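You operate a simulated robot arm through the tools that you are given. There is no shell and no other tool. Be economical: measure what you need, move in short steps, check, and stop when the job is done.

Carry out the task below with a simulated robot arm. There is one attempt and no reset: what you move stays moved.

TASK
Put one of the boxes from the laundry counter on the dish there.
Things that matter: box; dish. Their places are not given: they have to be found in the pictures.

It is judged by the outcome, as a careful person would: the job done as asked, and still so three seconds after it is handed in. It fails if anything else is knocked over, pushed out of place, dropped, spilled or broken.

THE ROBOT
A 6-joint arm with a two-finger parallel gripper, fixed in place. Base frame: the origin is at the foot of the arm, x ahead of it, y to its left, z up; the work surface is at about z = 0.91. Lengths are in m, angles in rad, forces in N, time in s.
With the tool pointing down near the work surface it reaches from about 0.24 to 0.66 m from the base axis. Its first joint turns from -1.152 to 1.152 rad. Payload 2.9 kg.
Tool frame: the origin (TCP) lies between the finger pads and is the grasp point; the fingertips stand 0.03 m ahead of it; z points along the fingers, y is the line along which they close. The gripper opens to 0.11 m. The fingers are 0.02 m wide and 0.01 m thick; the gripper's body (0.048 by 0.112 m) begins 0.055 m behind the TCP.
Orientation is told as [roll, pitch, yaw] about the base's x, y, z axes, in that order, counted from this pose: with the fingers straight down and closing along the base's y, the tool's x points along the base's -x, its y along +y and its z along -z.

THE INTERFACE
- The arm moves only by the tool step_arm. Its argument "plan" is a list of rows, each a list of 7 numbers: the shift along the tool's x, y, z in units of 30 mm (1.0 is 30 mm), then the turn, a rotation vector about the tool's x, y, z in units of 8 degrees (1.0 is 8 degrees), then the finger opening in m, from 0 to 0.11. In form: [[x, y, z, ax, ay, az, fingers], ...]. A call has 1 to 10 rows; each row shifts and turns the commanded pose from where the row before left it, along the tool's axes as they then stand. A call with a number of a shift or a turn outside -1 to 1 is refused whole. A row lasts 0.2 s, in which the tool goes at most 0.05 m and 0.15 rad; a call with a longer step from one row to the next is refused whole, and so is a gripper value outside its range. A pose out of reach is approached as far as the arm can. The call stops where the force on the tool passes 40 N (or 10 N more than at its start, if that is more) or the arm is blocked; 0.2 s more then pass. The fingers move at their own pace (about 0.108 m/s each) and stop on an object; they squeeze with about 35 N. The grip force told is the motor's: it shows also when the fingers shut on nothing. Time passes only in rows, and 0.2 s behind the last, so rows that do not move let the fingers close. It gives the time, the measured TCP pose, the force on the tool (base axes), the opening and the grip force at its end, in the units of the frame above (readings bear some noise).
- Cameras (640 x 400 px; columns grow to the right, rows downward): "scene" is fixed at [0.09, 0.4489, 1.3848]; the picture's right is [-0.65, -0.76, 0.00], its down [-0.32, 0.27, -0.91] and it looks along [0.69, -0.59, -0.42] (base axes); focal length 375 px, centre (320, 200). "wrist" rides on the gripper at [-0.036, 0, -0.057] in the tool frame; the picture's right is [0.00, -1.00, 0.00], its down [0.97, 0.00, -0.24] and it looks along [0.24, 0.00, 0.97] (tool axes); focal length 218 px, centre (320, 200).
- get_image(camera): a new picture of that camera. No time passes.
- pixel_to_xyz(camera, pixels): for up to 12 pixels [column, row] of the newest picture of that camera ("zoom" is the newest enlarged one), the place [x, y, z] in the base frame of the surface seen there, good to about 0.003 m, but the place of the scene camera against the robot may be out by one fixed shift of up to 0.018 m in any direction. No time passes.
- inspect(camera, box): a new picture of the part [left, top, right, bottom] of that camera's present view, enlarged. No time passes.
- finish_job(): hands the job in; it is judged then, once.

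Work in short steps. Measure before you move; look again where a grasp or a placing could have gone wrong, and mend it. You have 60 turns and 22 pictures in all, the two below and enlarged ones among them. Open the gripper and draw the arm clear of the work before you hand the job in, unless the task says otherwise; then end with one line.

The tools are called after ">>>" by a JSON object that holds its "op" and its "data". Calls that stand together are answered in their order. step_arm: Moves the arm, as the interface text tells. Its arguments: {"type":"object","properties":{"plan":{"type":"array","items":{"type":"array","items":{"type":"number"}}}},"required":["plan"]} The other tools are called the same way: get_image (camera) takes a picture; pixel_to_xyz (camera, pixels) gives the place of the surface under pixels of a picture; inspect (camera, box) takes an enlarged picture of a part of a camera's view; finish_job () hands the job in.

At the start:

```text
time_s: 0.0
eef_pos: [0.3778, -0.0952, 1.2529]
orientation: [0.0, -0.001, 0.0]
wrist_force: [-0.1, -0.4, 0.3]
gripper_width: 0.1099
grasp_force: 0.1
```

scene: 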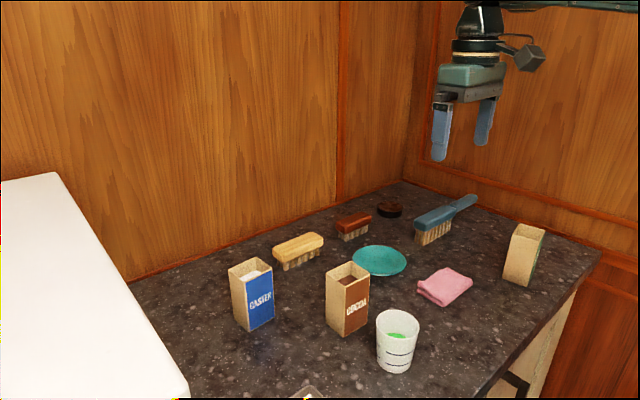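
wrist: 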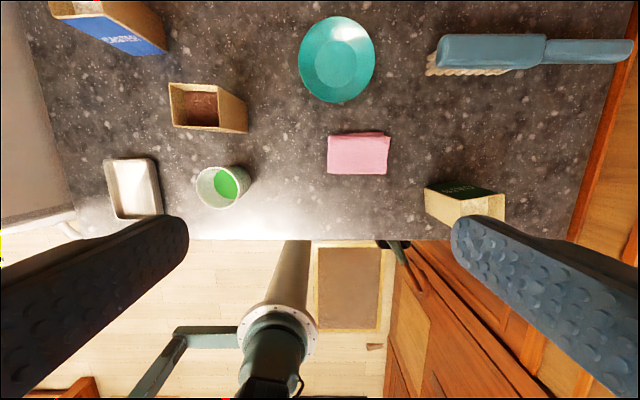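

The pictures show three boxes (blue at 252,295, brown at 347,298, green-labelled at 523,255) and a teal dish at (380,260). I enlarge to look at the boxes and the dish.

>>> {"op": "inspect", "data": {"camera": "scene", "box": [220, 220, 420, 345]}}

>>> {"op": "inspect", "data": {"camera": "scene", "box": [440, 200, 600, 300]}}

>>> {"op": "pixel_to_xyz", "data": {"camera": "wrist", "pixels": [[336, 62], [303, 60], [374, 60], [337, 20], [338, 101], [170, 85], [220, 87], [217, 127], [173, 122], [245, 130], [470, 190], [428, 188]]}}

>>> {"op": "pixel_to_xyz", "data": {"camera": "scene", "pixels": [[380, 260], [327, 273], [350, 262], [369, 272], [345, 283], [344, 334], [367, 322], [328, 324], [523, 228], [515, 235], [505, 280], [540, 240]]}}

```text
3.20 times, centred on (320, 282) of scene
```

zoom: 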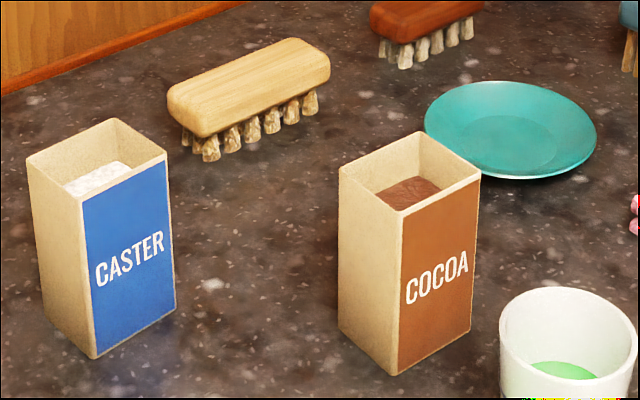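

```text
4.00 times, centred on (520, 250) of scene
```

zoom: 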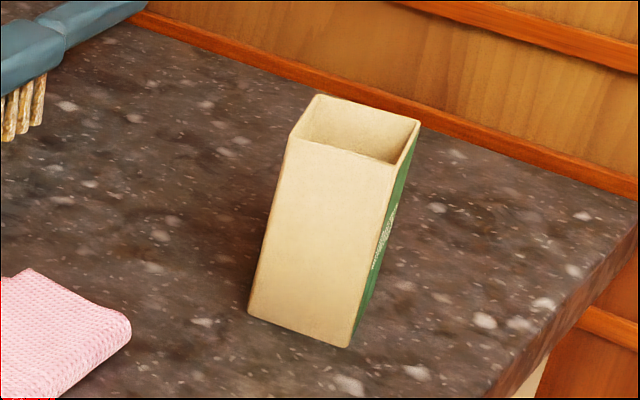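

```text
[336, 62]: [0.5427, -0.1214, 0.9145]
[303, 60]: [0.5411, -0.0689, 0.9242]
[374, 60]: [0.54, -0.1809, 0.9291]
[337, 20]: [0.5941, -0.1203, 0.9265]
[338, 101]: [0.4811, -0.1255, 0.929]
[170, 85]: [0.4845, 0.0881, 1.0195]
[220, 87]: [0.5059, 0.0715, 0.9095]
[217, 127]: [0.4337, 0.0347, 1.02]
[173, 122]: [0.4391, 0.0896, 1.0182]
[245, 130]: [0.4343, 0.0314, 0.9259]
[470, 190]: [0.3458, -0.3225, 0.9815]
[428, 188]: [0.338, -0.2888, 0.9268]
```

```text
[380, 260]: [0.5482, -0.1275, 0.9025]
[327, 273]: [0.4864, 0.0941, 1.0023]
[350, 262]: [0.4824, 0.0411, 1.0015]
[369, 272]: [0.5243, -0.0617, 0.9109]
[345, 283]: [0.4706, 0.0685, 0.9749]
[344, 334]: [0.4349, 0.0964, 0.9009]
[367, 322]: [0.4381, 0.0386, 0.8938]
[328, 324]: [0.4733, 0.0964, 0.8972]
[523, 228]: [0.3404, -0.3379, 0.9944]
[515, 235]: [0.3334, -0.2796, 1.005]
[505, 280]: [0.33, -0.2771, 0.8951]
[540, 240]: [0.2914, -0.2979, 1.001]
```

I choose the cocoa box: upright, its top at z≈1.02, centre about (0.461, 0.062), axis-aligned, near the dish (centre about (0.542,-0.124)). I move above it and look again.

>>> {"op": "step_arm", "data": {"plan": [[-0.46, 0.87, 0.57, 0, 0, 0, 0.11], [-0.46, 0.87, 0.57, 0, 0, 0, 0.11], [-0.46, 0.87, 0.57, 0, 0, 0, 0.11], [-0.46, 0.87, 0.57, 0, 0, 0, 0.11], [-0.46, 0.87, 0.57, 0, 0, 0, 0.11], [-0.46, 0.87, 0.57, 0, 0, 0, 0.11], [0, 0, 0, 0, 0, 0, 0.11]]}}

>>> {"op": "get_image", "data": {"camera": "wrist"}}

```text
time_s: 1.6
eef_pos: [0.4587, 0.0603, 1.1478]
orientation: [-0.001, -0.001, -0.002]
wrist_force: [0.2, 0.2, -0.2]
gripper_width: 0.11
grasp_force: 0.0
```

```text
17 pictures are left
```

wrist: 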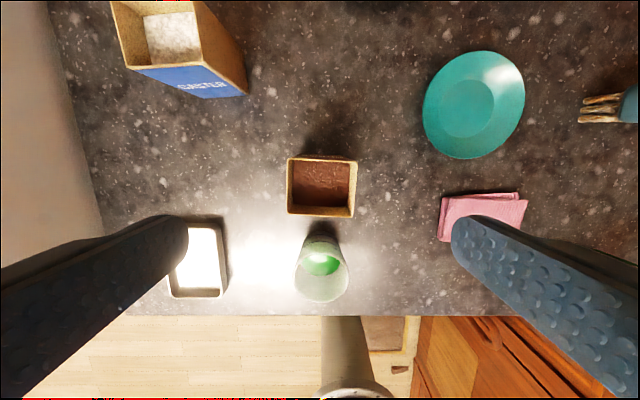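

The box top spans (288..357, 157..217). I measure its corners, the cup, the tray and the dish.

>>> {"op": "pixel_to_xyz", "data": {"camera": "wrist", "pixels": [[289, 160], [356, 161], [355, 214], [289, 213], [322, 248], [300, 270], [215, 235], [470, 106], [470, 155], [497, 55], [490, 106], [425, 106]]}}

>>> {"op": "inspect", "data": {"camera": "wrist", "box": [270, 140, 370, 230]}}

```text
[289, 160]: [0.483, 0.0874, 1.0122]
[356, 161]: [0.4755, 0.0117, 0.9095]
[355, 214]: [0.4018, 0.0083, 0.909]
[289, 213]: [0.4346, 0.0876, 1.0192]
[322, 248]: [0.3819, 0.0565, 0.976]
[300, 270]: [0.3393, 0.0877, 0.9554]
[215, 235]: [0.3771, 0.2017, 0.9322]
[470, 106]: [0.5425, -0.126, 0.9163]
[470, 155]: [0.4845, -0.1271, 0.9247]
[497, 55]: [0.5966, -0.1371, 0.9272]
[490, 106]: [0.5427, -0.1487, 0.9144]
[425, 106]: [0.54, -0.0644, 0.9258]
```

```text
4.44 times, centred on (320, 185) of wrist
```

zoom: 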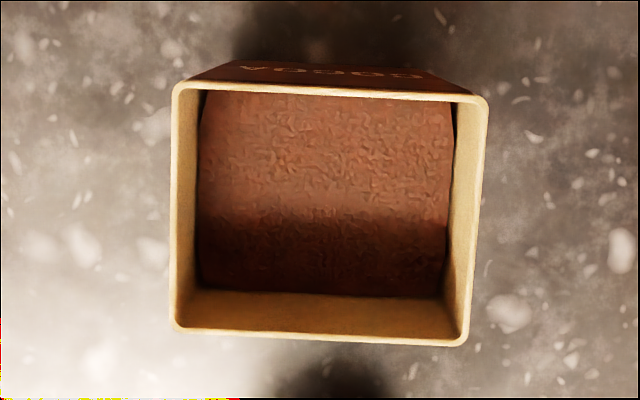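

The box centre is about (0.459, 0.058), turned about 2.5° clockwise in the picture. I turn slightly and descend to z≈0.988.

>>> {"op": "step_arm", "data": {"plan": [[0, -0.06, 0.75, 0, 0, 0.31, 0.11], [0, 0, 0.75, 0, 0, 0, 0.11], [0, 0, 0.75, 0, 0, 0, 0.11], [0, 0, 0.75, 0, 0, 0, 0.11], [0, 0, 0.75, 0, 0, 0, 0.11], [0, 0, 0.75, 0, 0, 0, 0.11], [0, 0, 0.8, 0, 0, 0, 0.11], [0, 0, 0, 0, 0, 0, 0.11]]}}

>>> {"op": "get_image", "data": {"camera": "wrist"}}

>>> {"op": "get_image", "data": {"camera": "scene"}}

```text
time_s: 3.4
eef_pos: [0.4591, 0.0607, 0.9905]
orientation: [0.0, -0.001, -0.043]
wrist_force: [-0.5, 0.1, 0.3]
gripper_width: 0.1099
grasp_force: 0.0
```

```text
15 pictures are left
```

wrist: 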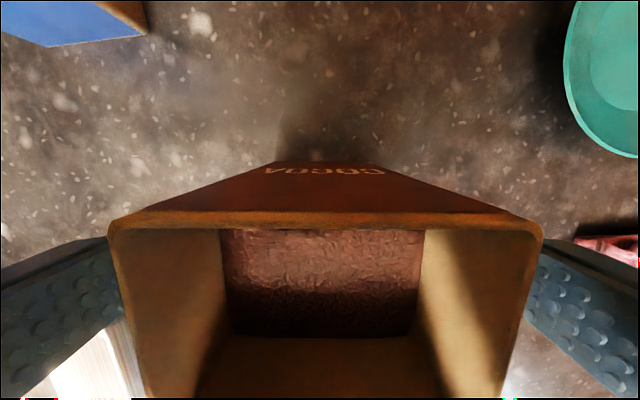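

```text
14 pictures are left
```

scene: 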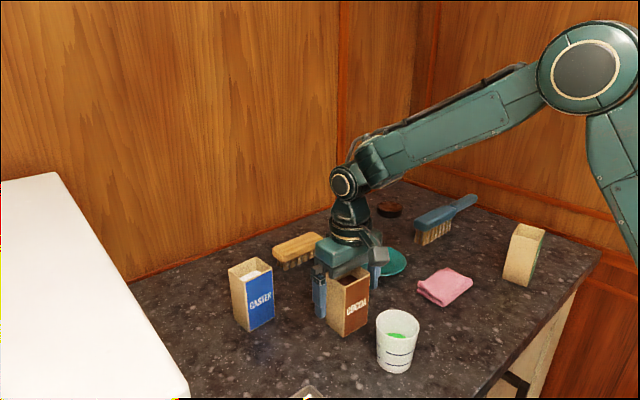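

The box lies centred between the fingers (108..543). I close the grip.

>>> {"op": "step_arm", "data": {"plan": [[0, -0.03, 0, 0, 0, 0, 0.08], [0, 0, 0, 0, 0, 0, 0.05], [0, 0, 0, 0, 0, 0, 0.04], [0, 0, 0, 0, 0, 0, 0.04], [0, 0, 0, 0, 0, 0, 0.04]]}}

```text
time_s: 4.6
eef_pos: [0.4585, 0.0603, 0.9906]
orientation: [-0.002, 0.001, -0.044]
wrist_force: [-0.3, -1.0, -0.1]
gripper_width: 0.0597
grasp_force: 35.3
```

Gripped at 0.0597 m. I lift slowly by about 0.08 m, setting the yaw back.

>>> {"op": "step_arm", "data": {"plan": [[0, 0, -0.3, 0, 0, 0, 0.04], [0, 0, -0.5, 0, 0, 0, 0.04], [0, 0, -0.5, 0, 0, 0, 0.04], [0, 0, -0.5, 0, 0, 0, 0.04], [0, 0, -0.5, 0, 0, 0, 0.04], [0, 0, -0.4, 0, 0, 0, 0.04], [0, 0, 0, 0, 0, 0, 0.04]]}}

>>> {"op": "get_image", "data": {"camera": "scene"}}

>>> {"op": "get_image", "data": {"camera": "wrist"}}

```text
time_s: 6.2
eef_pos: [0.4587, 0.0603, 1.0707]
orientation: [0.001, 0.002, -0.043]
wrist_force: [0.5, -0.4, -2.1]
gripper_width: 0.0598
grasp_force: 35.9
```

```text
13 pictures are left
```

scene: 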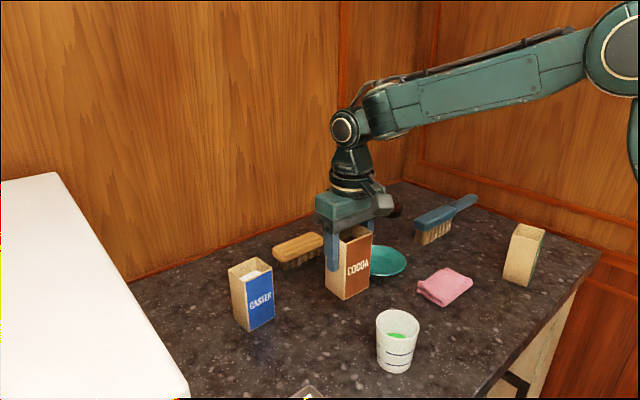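

```text
12 pictures are left
```

wrist: 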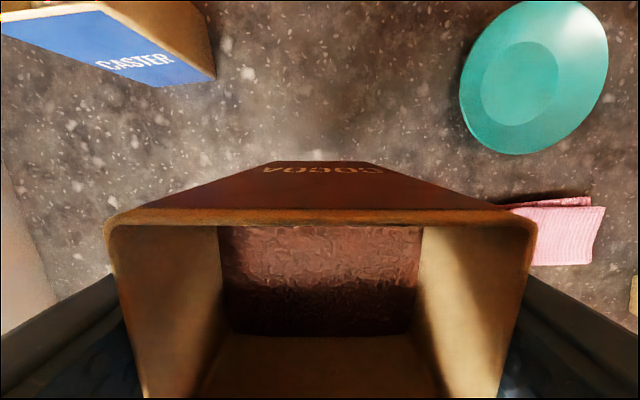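

The box hangs level, its underside at about 0.99. I measure the dish's flat well (482..558, 42..125) and rim from here.

>>> {"op": "pixel_to_xyz", "data": {"camera": "wrist", "pixels": [[520, 83], [484, 90], [556, 76], [525, 45], [512, 124], [463, 90], [606, 60], [515, 152]]}}

```text
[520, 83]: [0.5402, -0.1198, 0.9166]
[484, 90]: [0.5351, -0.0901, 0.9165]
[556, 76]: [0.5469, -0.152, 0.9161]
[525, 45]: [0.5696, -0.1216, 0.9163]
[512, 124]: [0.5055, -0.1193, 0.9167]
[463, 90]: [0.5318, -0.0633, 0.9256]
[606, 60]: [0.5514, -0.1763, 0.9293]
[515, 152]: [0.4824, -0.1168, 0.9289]
```

The dish centre is (0.5395, -0.1215), flat level z≈0.916. I carry the box over at this height.

>>> {"op": "step_arm", "data": {"plan": [[-0.2, -0.4, 0, 0, 0, 0, 0.04], [-0.35, -0.7, 0, 0, 0, 0, 0.04], [-0.37, -0.75, 0, 0, 0, 0, 0.04], [-0.37, -0.75, 0, 0, 0, 0, 0.04], [-0.37, -0.75, 0, 0, 0, 0, 0.04], [-0.37, -0.75, 0, 0, 0, 0, 0.04], [-0.37, -0.74, 0, 0, 0, 0, 0.04], [-0.36, -0.7, 0, 0, 0, 0, 0.04], [-0.2, -0.4, 0, 0, 0, 0, 0.04], [0, 0, 0, 0, 0, 0, 0.04]]}}

>>> {"op": "get_image", "data": {"camera": "scene"}}

>>> {"op": "get_image", "data": {"camera": "wrist"}}

```text
time_s: 8.4
eef_pos: [0.5393, -0.1227, 1.0703]
orientation: [0.0, 0.001, -0.043]
wrist_force: [0.7, -0.8, -1.6]
gripper_width: 0.0597
grasp_force: 35.0
```

```text
11 pictures are left
```

scene: 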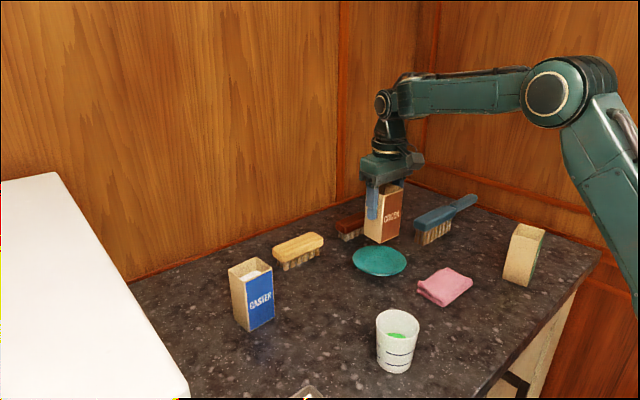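

```text
10 pictures are left
```

wrist: 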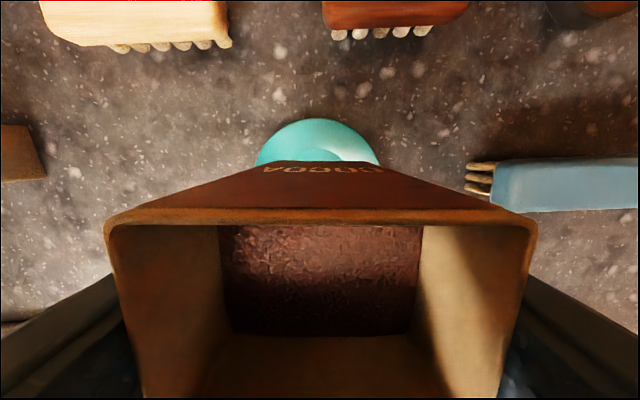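

The box is over the dish. I lower it to about 5 mm above contact.

>>> {"op": "step_arm", "data": {"plan": [[0, 0.03, 0.4, 0, 0, 0, 0.04], [0, 0, 0.5, 0, 0, 0, 0.04], [0, 0, 0.5, 0, 0, 0, 0.04], [0, 0, 0.4, 0, 0, 0, 0.04], [0, 0, 0.3, 0, 0, 0, 0.04], [0, 0, 0, 0, 0, 0, 0.04]]}}

>>> {"op": "inspect", "data": {"camera": "scene", "box": [320, 180, 450, 290]}}

```text
time_s: 9.8
eef_pos: [0.5414, -0.1203, 1.0079]
orientation: [0.002, 0.0, -0.041]
wrist_force: [-0.2, 0.0, -1.1]
gripper_width: 0.0599
grasp_force: 34.8
```

```text
3.64 times, centred on (385, 235) of scene
```

zoom: 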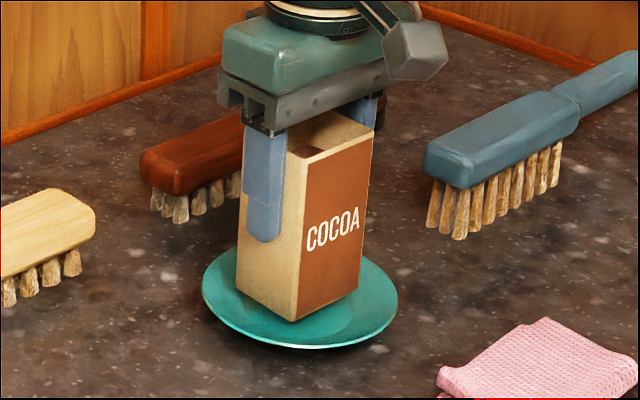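

Well centred, about 8–10 mm to go. I lower in 1.5 mm steps.

>>> {"op": "step_arm", "data": {"plan": [[0.03, 0, 0.06, 0, 0, 0, 0.04], [0, 0, 0.05, 0, 0, 0, 0.04], [0, 0, 0.05, 0, 0, 0, 0.04], [0, 0, 0.05, 0, 0, 0, 0.04], [0, 0, 0, 0, 0, 0, 0.04]]}}

```text
time_s: 11.0
eef_pos: [0.5404, -0.12, 1.0033]
orientation: [-0.001, -0.001, -0.044]
wrist_force: [-0.4, -0.2, -1.0]
gripper_width: 0.0598
grasp_force: 35.4
```

>>> {"op": "step_arm", "data": {"plan": [[0, 0, 0.04, 0, 0, 0, 0.04], [0, 0, 0.04, 0, 0, 0, 0.04], [0, 0, 0.04, 0, 0, 0, 0.04], [0, 0, 0, 0, 0, 0, 0.04]]}}

```text
time_s: 12.0
eef_pos: [0.5404, -0.1212, 1.0007]
orientation: [-0.002, -0.003, -0.044]
wrist_force: [-4.1, 3.3, 19.4]
gripper_width: 0.0596
grasp_force: 34.7
```

Contact: the force on the tool is now +19 N. I ease back by about 1 mm, then check.

>>> {"op": "step_arm", "data": {"plan": [[0, 0, -0.04, 0, 0, 0, 0.04], [0, 0, 0, 0, 0, 0, 0.04]]}}

>>> {"op": "inspect", "data": {"camera": "scene", "box": [320, 180, 450, 290]}}

```text
time_s: 12.6
eef_pos: [0.54, -0.1216, 1.001]
orientation: [-0.001, -0.002, -0.045]
wrist_force: [0.1, 1.2, 18.0]
gripper_width: 0.0599
grasp_force: 35.4
```

```text
3.64 times, centred on (385, 235) of scene
```

zoom: 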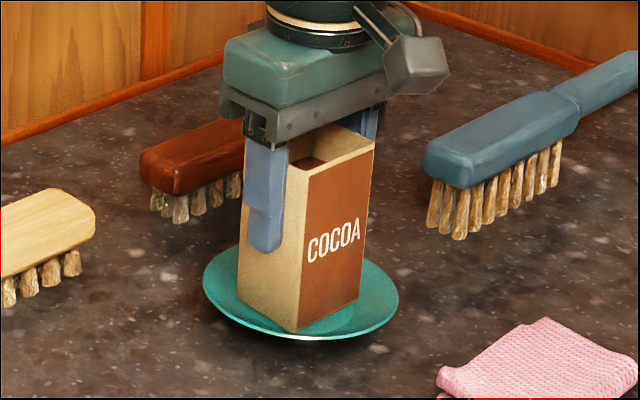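

The box stands upright on the dish. I open gently without moving.

>>> {"op": "step_arm", "data": {"plan": [[0, 0, -0.03, 0, 0, 0, 0.04], [0, 0, 0, 0, 0, 0, 0.058], [0, 0, 0, 0, 0, 0, 0.062], [0, 0, 0, 0, 0, 0, 0.07], [0, 0, 0, 0, 0, 0, 0.085], [0, 0, 0, 0, 0, 0, 0.09], [0, 0, 0, 0, 0, 0, 0.09]]}}

>>> {"op": "get_image", "data": {"camera": "wrist"}}

```text
time_s: 14.2
eef_pos: [0.5385, -0.1213, 1.002]
orientation: [-0.001, 0.001, -0.044]
wrist_force: [-0.3, 0.2, 0.5]
gripper_width: 0.09
grasp_force: 0.0
```

```text
7 pictures are left
```

wrist: 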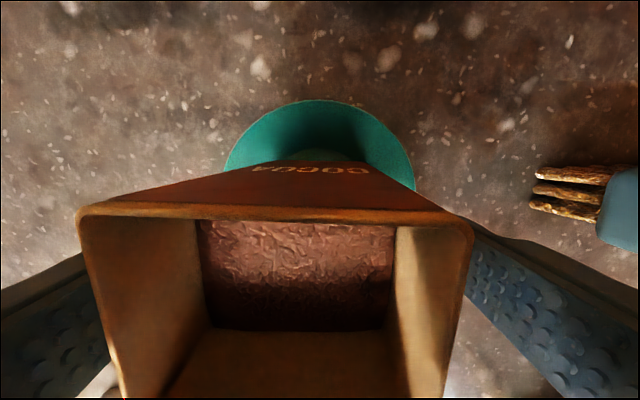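

The box's top seems shifted left in view (78..472) while its foot is centred on the dish, so it may lean. I look from the scene camera before withdrawing.

>>> {"op": "inspect", "data": {"camera": "scene", "box": [320, 180, 450, 290]}}

>>> {"op": "pixel_to_xyz", "data": {"camera": "wrist", "pixels": [[95, 212], [275, 213], [458, 220], [275, 195], [300, 165], [340, 165], [240, 280], [360, 280]]}}

```text
3.64 times, centred on (385, 235) of scene
```

zoom: 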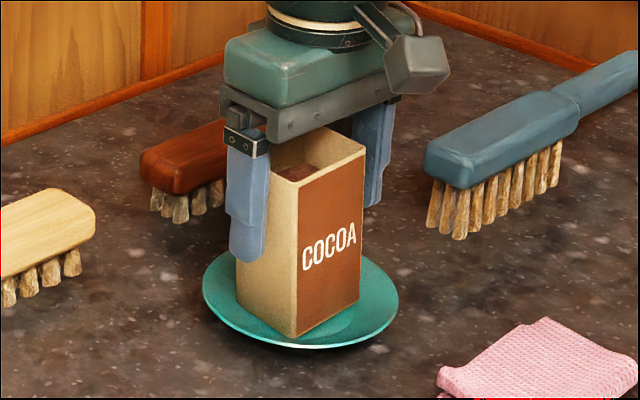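

```text
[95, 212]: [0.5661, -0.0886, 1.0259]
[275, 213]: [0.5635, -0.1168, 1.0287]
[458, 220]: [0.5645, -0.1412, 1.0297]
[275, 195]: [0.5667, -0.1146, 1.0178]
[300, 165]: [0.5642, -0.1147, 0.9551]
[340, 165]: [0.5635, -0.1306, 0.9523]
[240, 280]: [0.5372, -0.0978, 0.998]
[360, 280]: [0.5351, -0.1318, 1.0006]
```

The box leans about 3° towards +y, its far foot slightly up the dish's slope. I open fully without moving, to see whether it stands by itself.

>>> {"op": "step_arm", "data": {"plan": [[0, 0, 0, 0, 0, 0, 0.1], [0, 0, 0, 0, 0, 0, 0.11], [0, 0, 0, 0, 0, 0, 0.11], [0, 0, 0, 0, 0, 0, 0.11]]}}

>>> {"op": "get_image", "data": {"camera": "wrist"}}

```text
time_s: 15.2
eef_pos: [0.5392, -0.1207, 1.0008]
orientation: [-0.001, 0.0, -0.045]
wrist_force: [0.6, 0.1, -0.7]
gripper_width: 0.1101
grasp_force: 0.1
```

```text
5 pictures are left
```

wrist: 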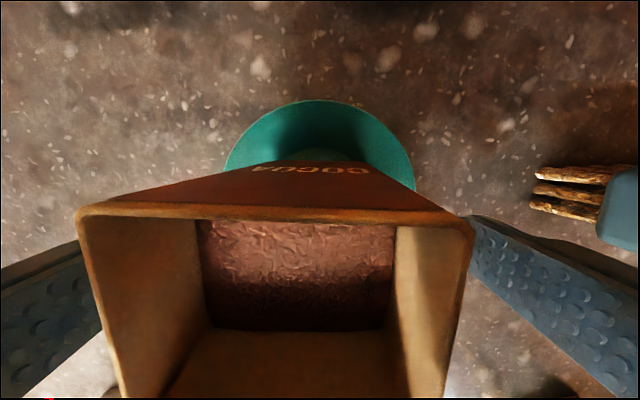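

The box did not move as the fingers opened further, so it stands free and stable. I withdraw straight up.

>>> {"op": "step_arm", "data": {"plan": [[0, 0.1, -0.3, 0, 0, 0, 0.11], [0, 0.1, -0.6, 0, 0, 0, 0.11], [0, 0, -0.8, 0, 0, 0, 0.11], [0, 0, -0.9, 0, 0, 0, 0.11], [0, 0, -0.9, 0, 0, 0, 0.11], [0, 0, -0.9, 0, 0, 0, 0.11], [0.8, 0, -0.8, 0, 0, 0, 0.11], [0.9, 0, -0.5, 0, 0, 0, 0.11], [0.9, 0, 0, 0, 0, 0, 0.11], [0, 0, 0, 0, 0, 0, 0.11]]}}

>>> {"op": "get_image", "data": {"camera": "scene"}}

>>> {"op": "inspect", "data": {"camera": "scene", "box": [320, 180, 450, 290]}}

```text
time_s: 17.4
eef_pos: [0.4607, -0.1117, 1.1708]
orientation: [-0.001, 0.001, -0.043]
wrist_force: [0.8, -0.4, 0.4]
gripper_width: 0.1101
grasp_force: 0.1
```

```text
4 pictures are left
```

scene: 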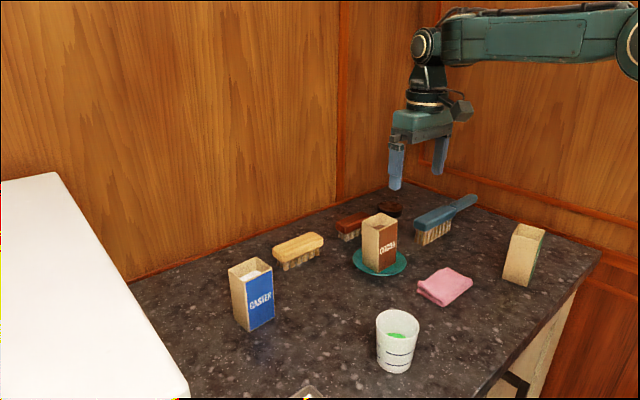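

```text
3.64 times, centred on (385, 235) of scene
```

zoom: 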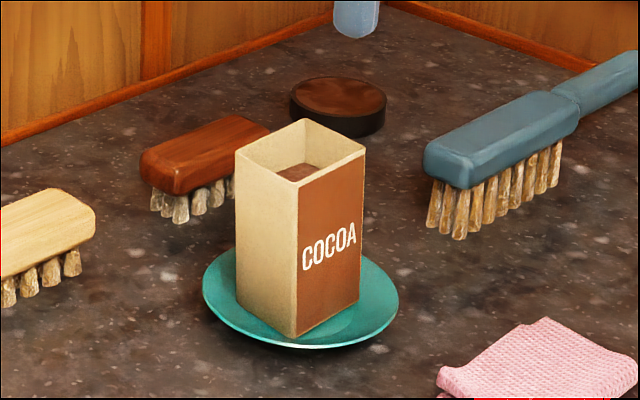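

The cocoa box stands on the dish, the rest is undisturbed, and the arm is clear. I hand the job in.

>>> {"op": "finish_job", "data": {}}

```text
The job is handed in.
```

The cocoa box stands upright on the dish, leaning about 3°. It stayed put once released, nothing else was moved or spilled, and the job is handed in.
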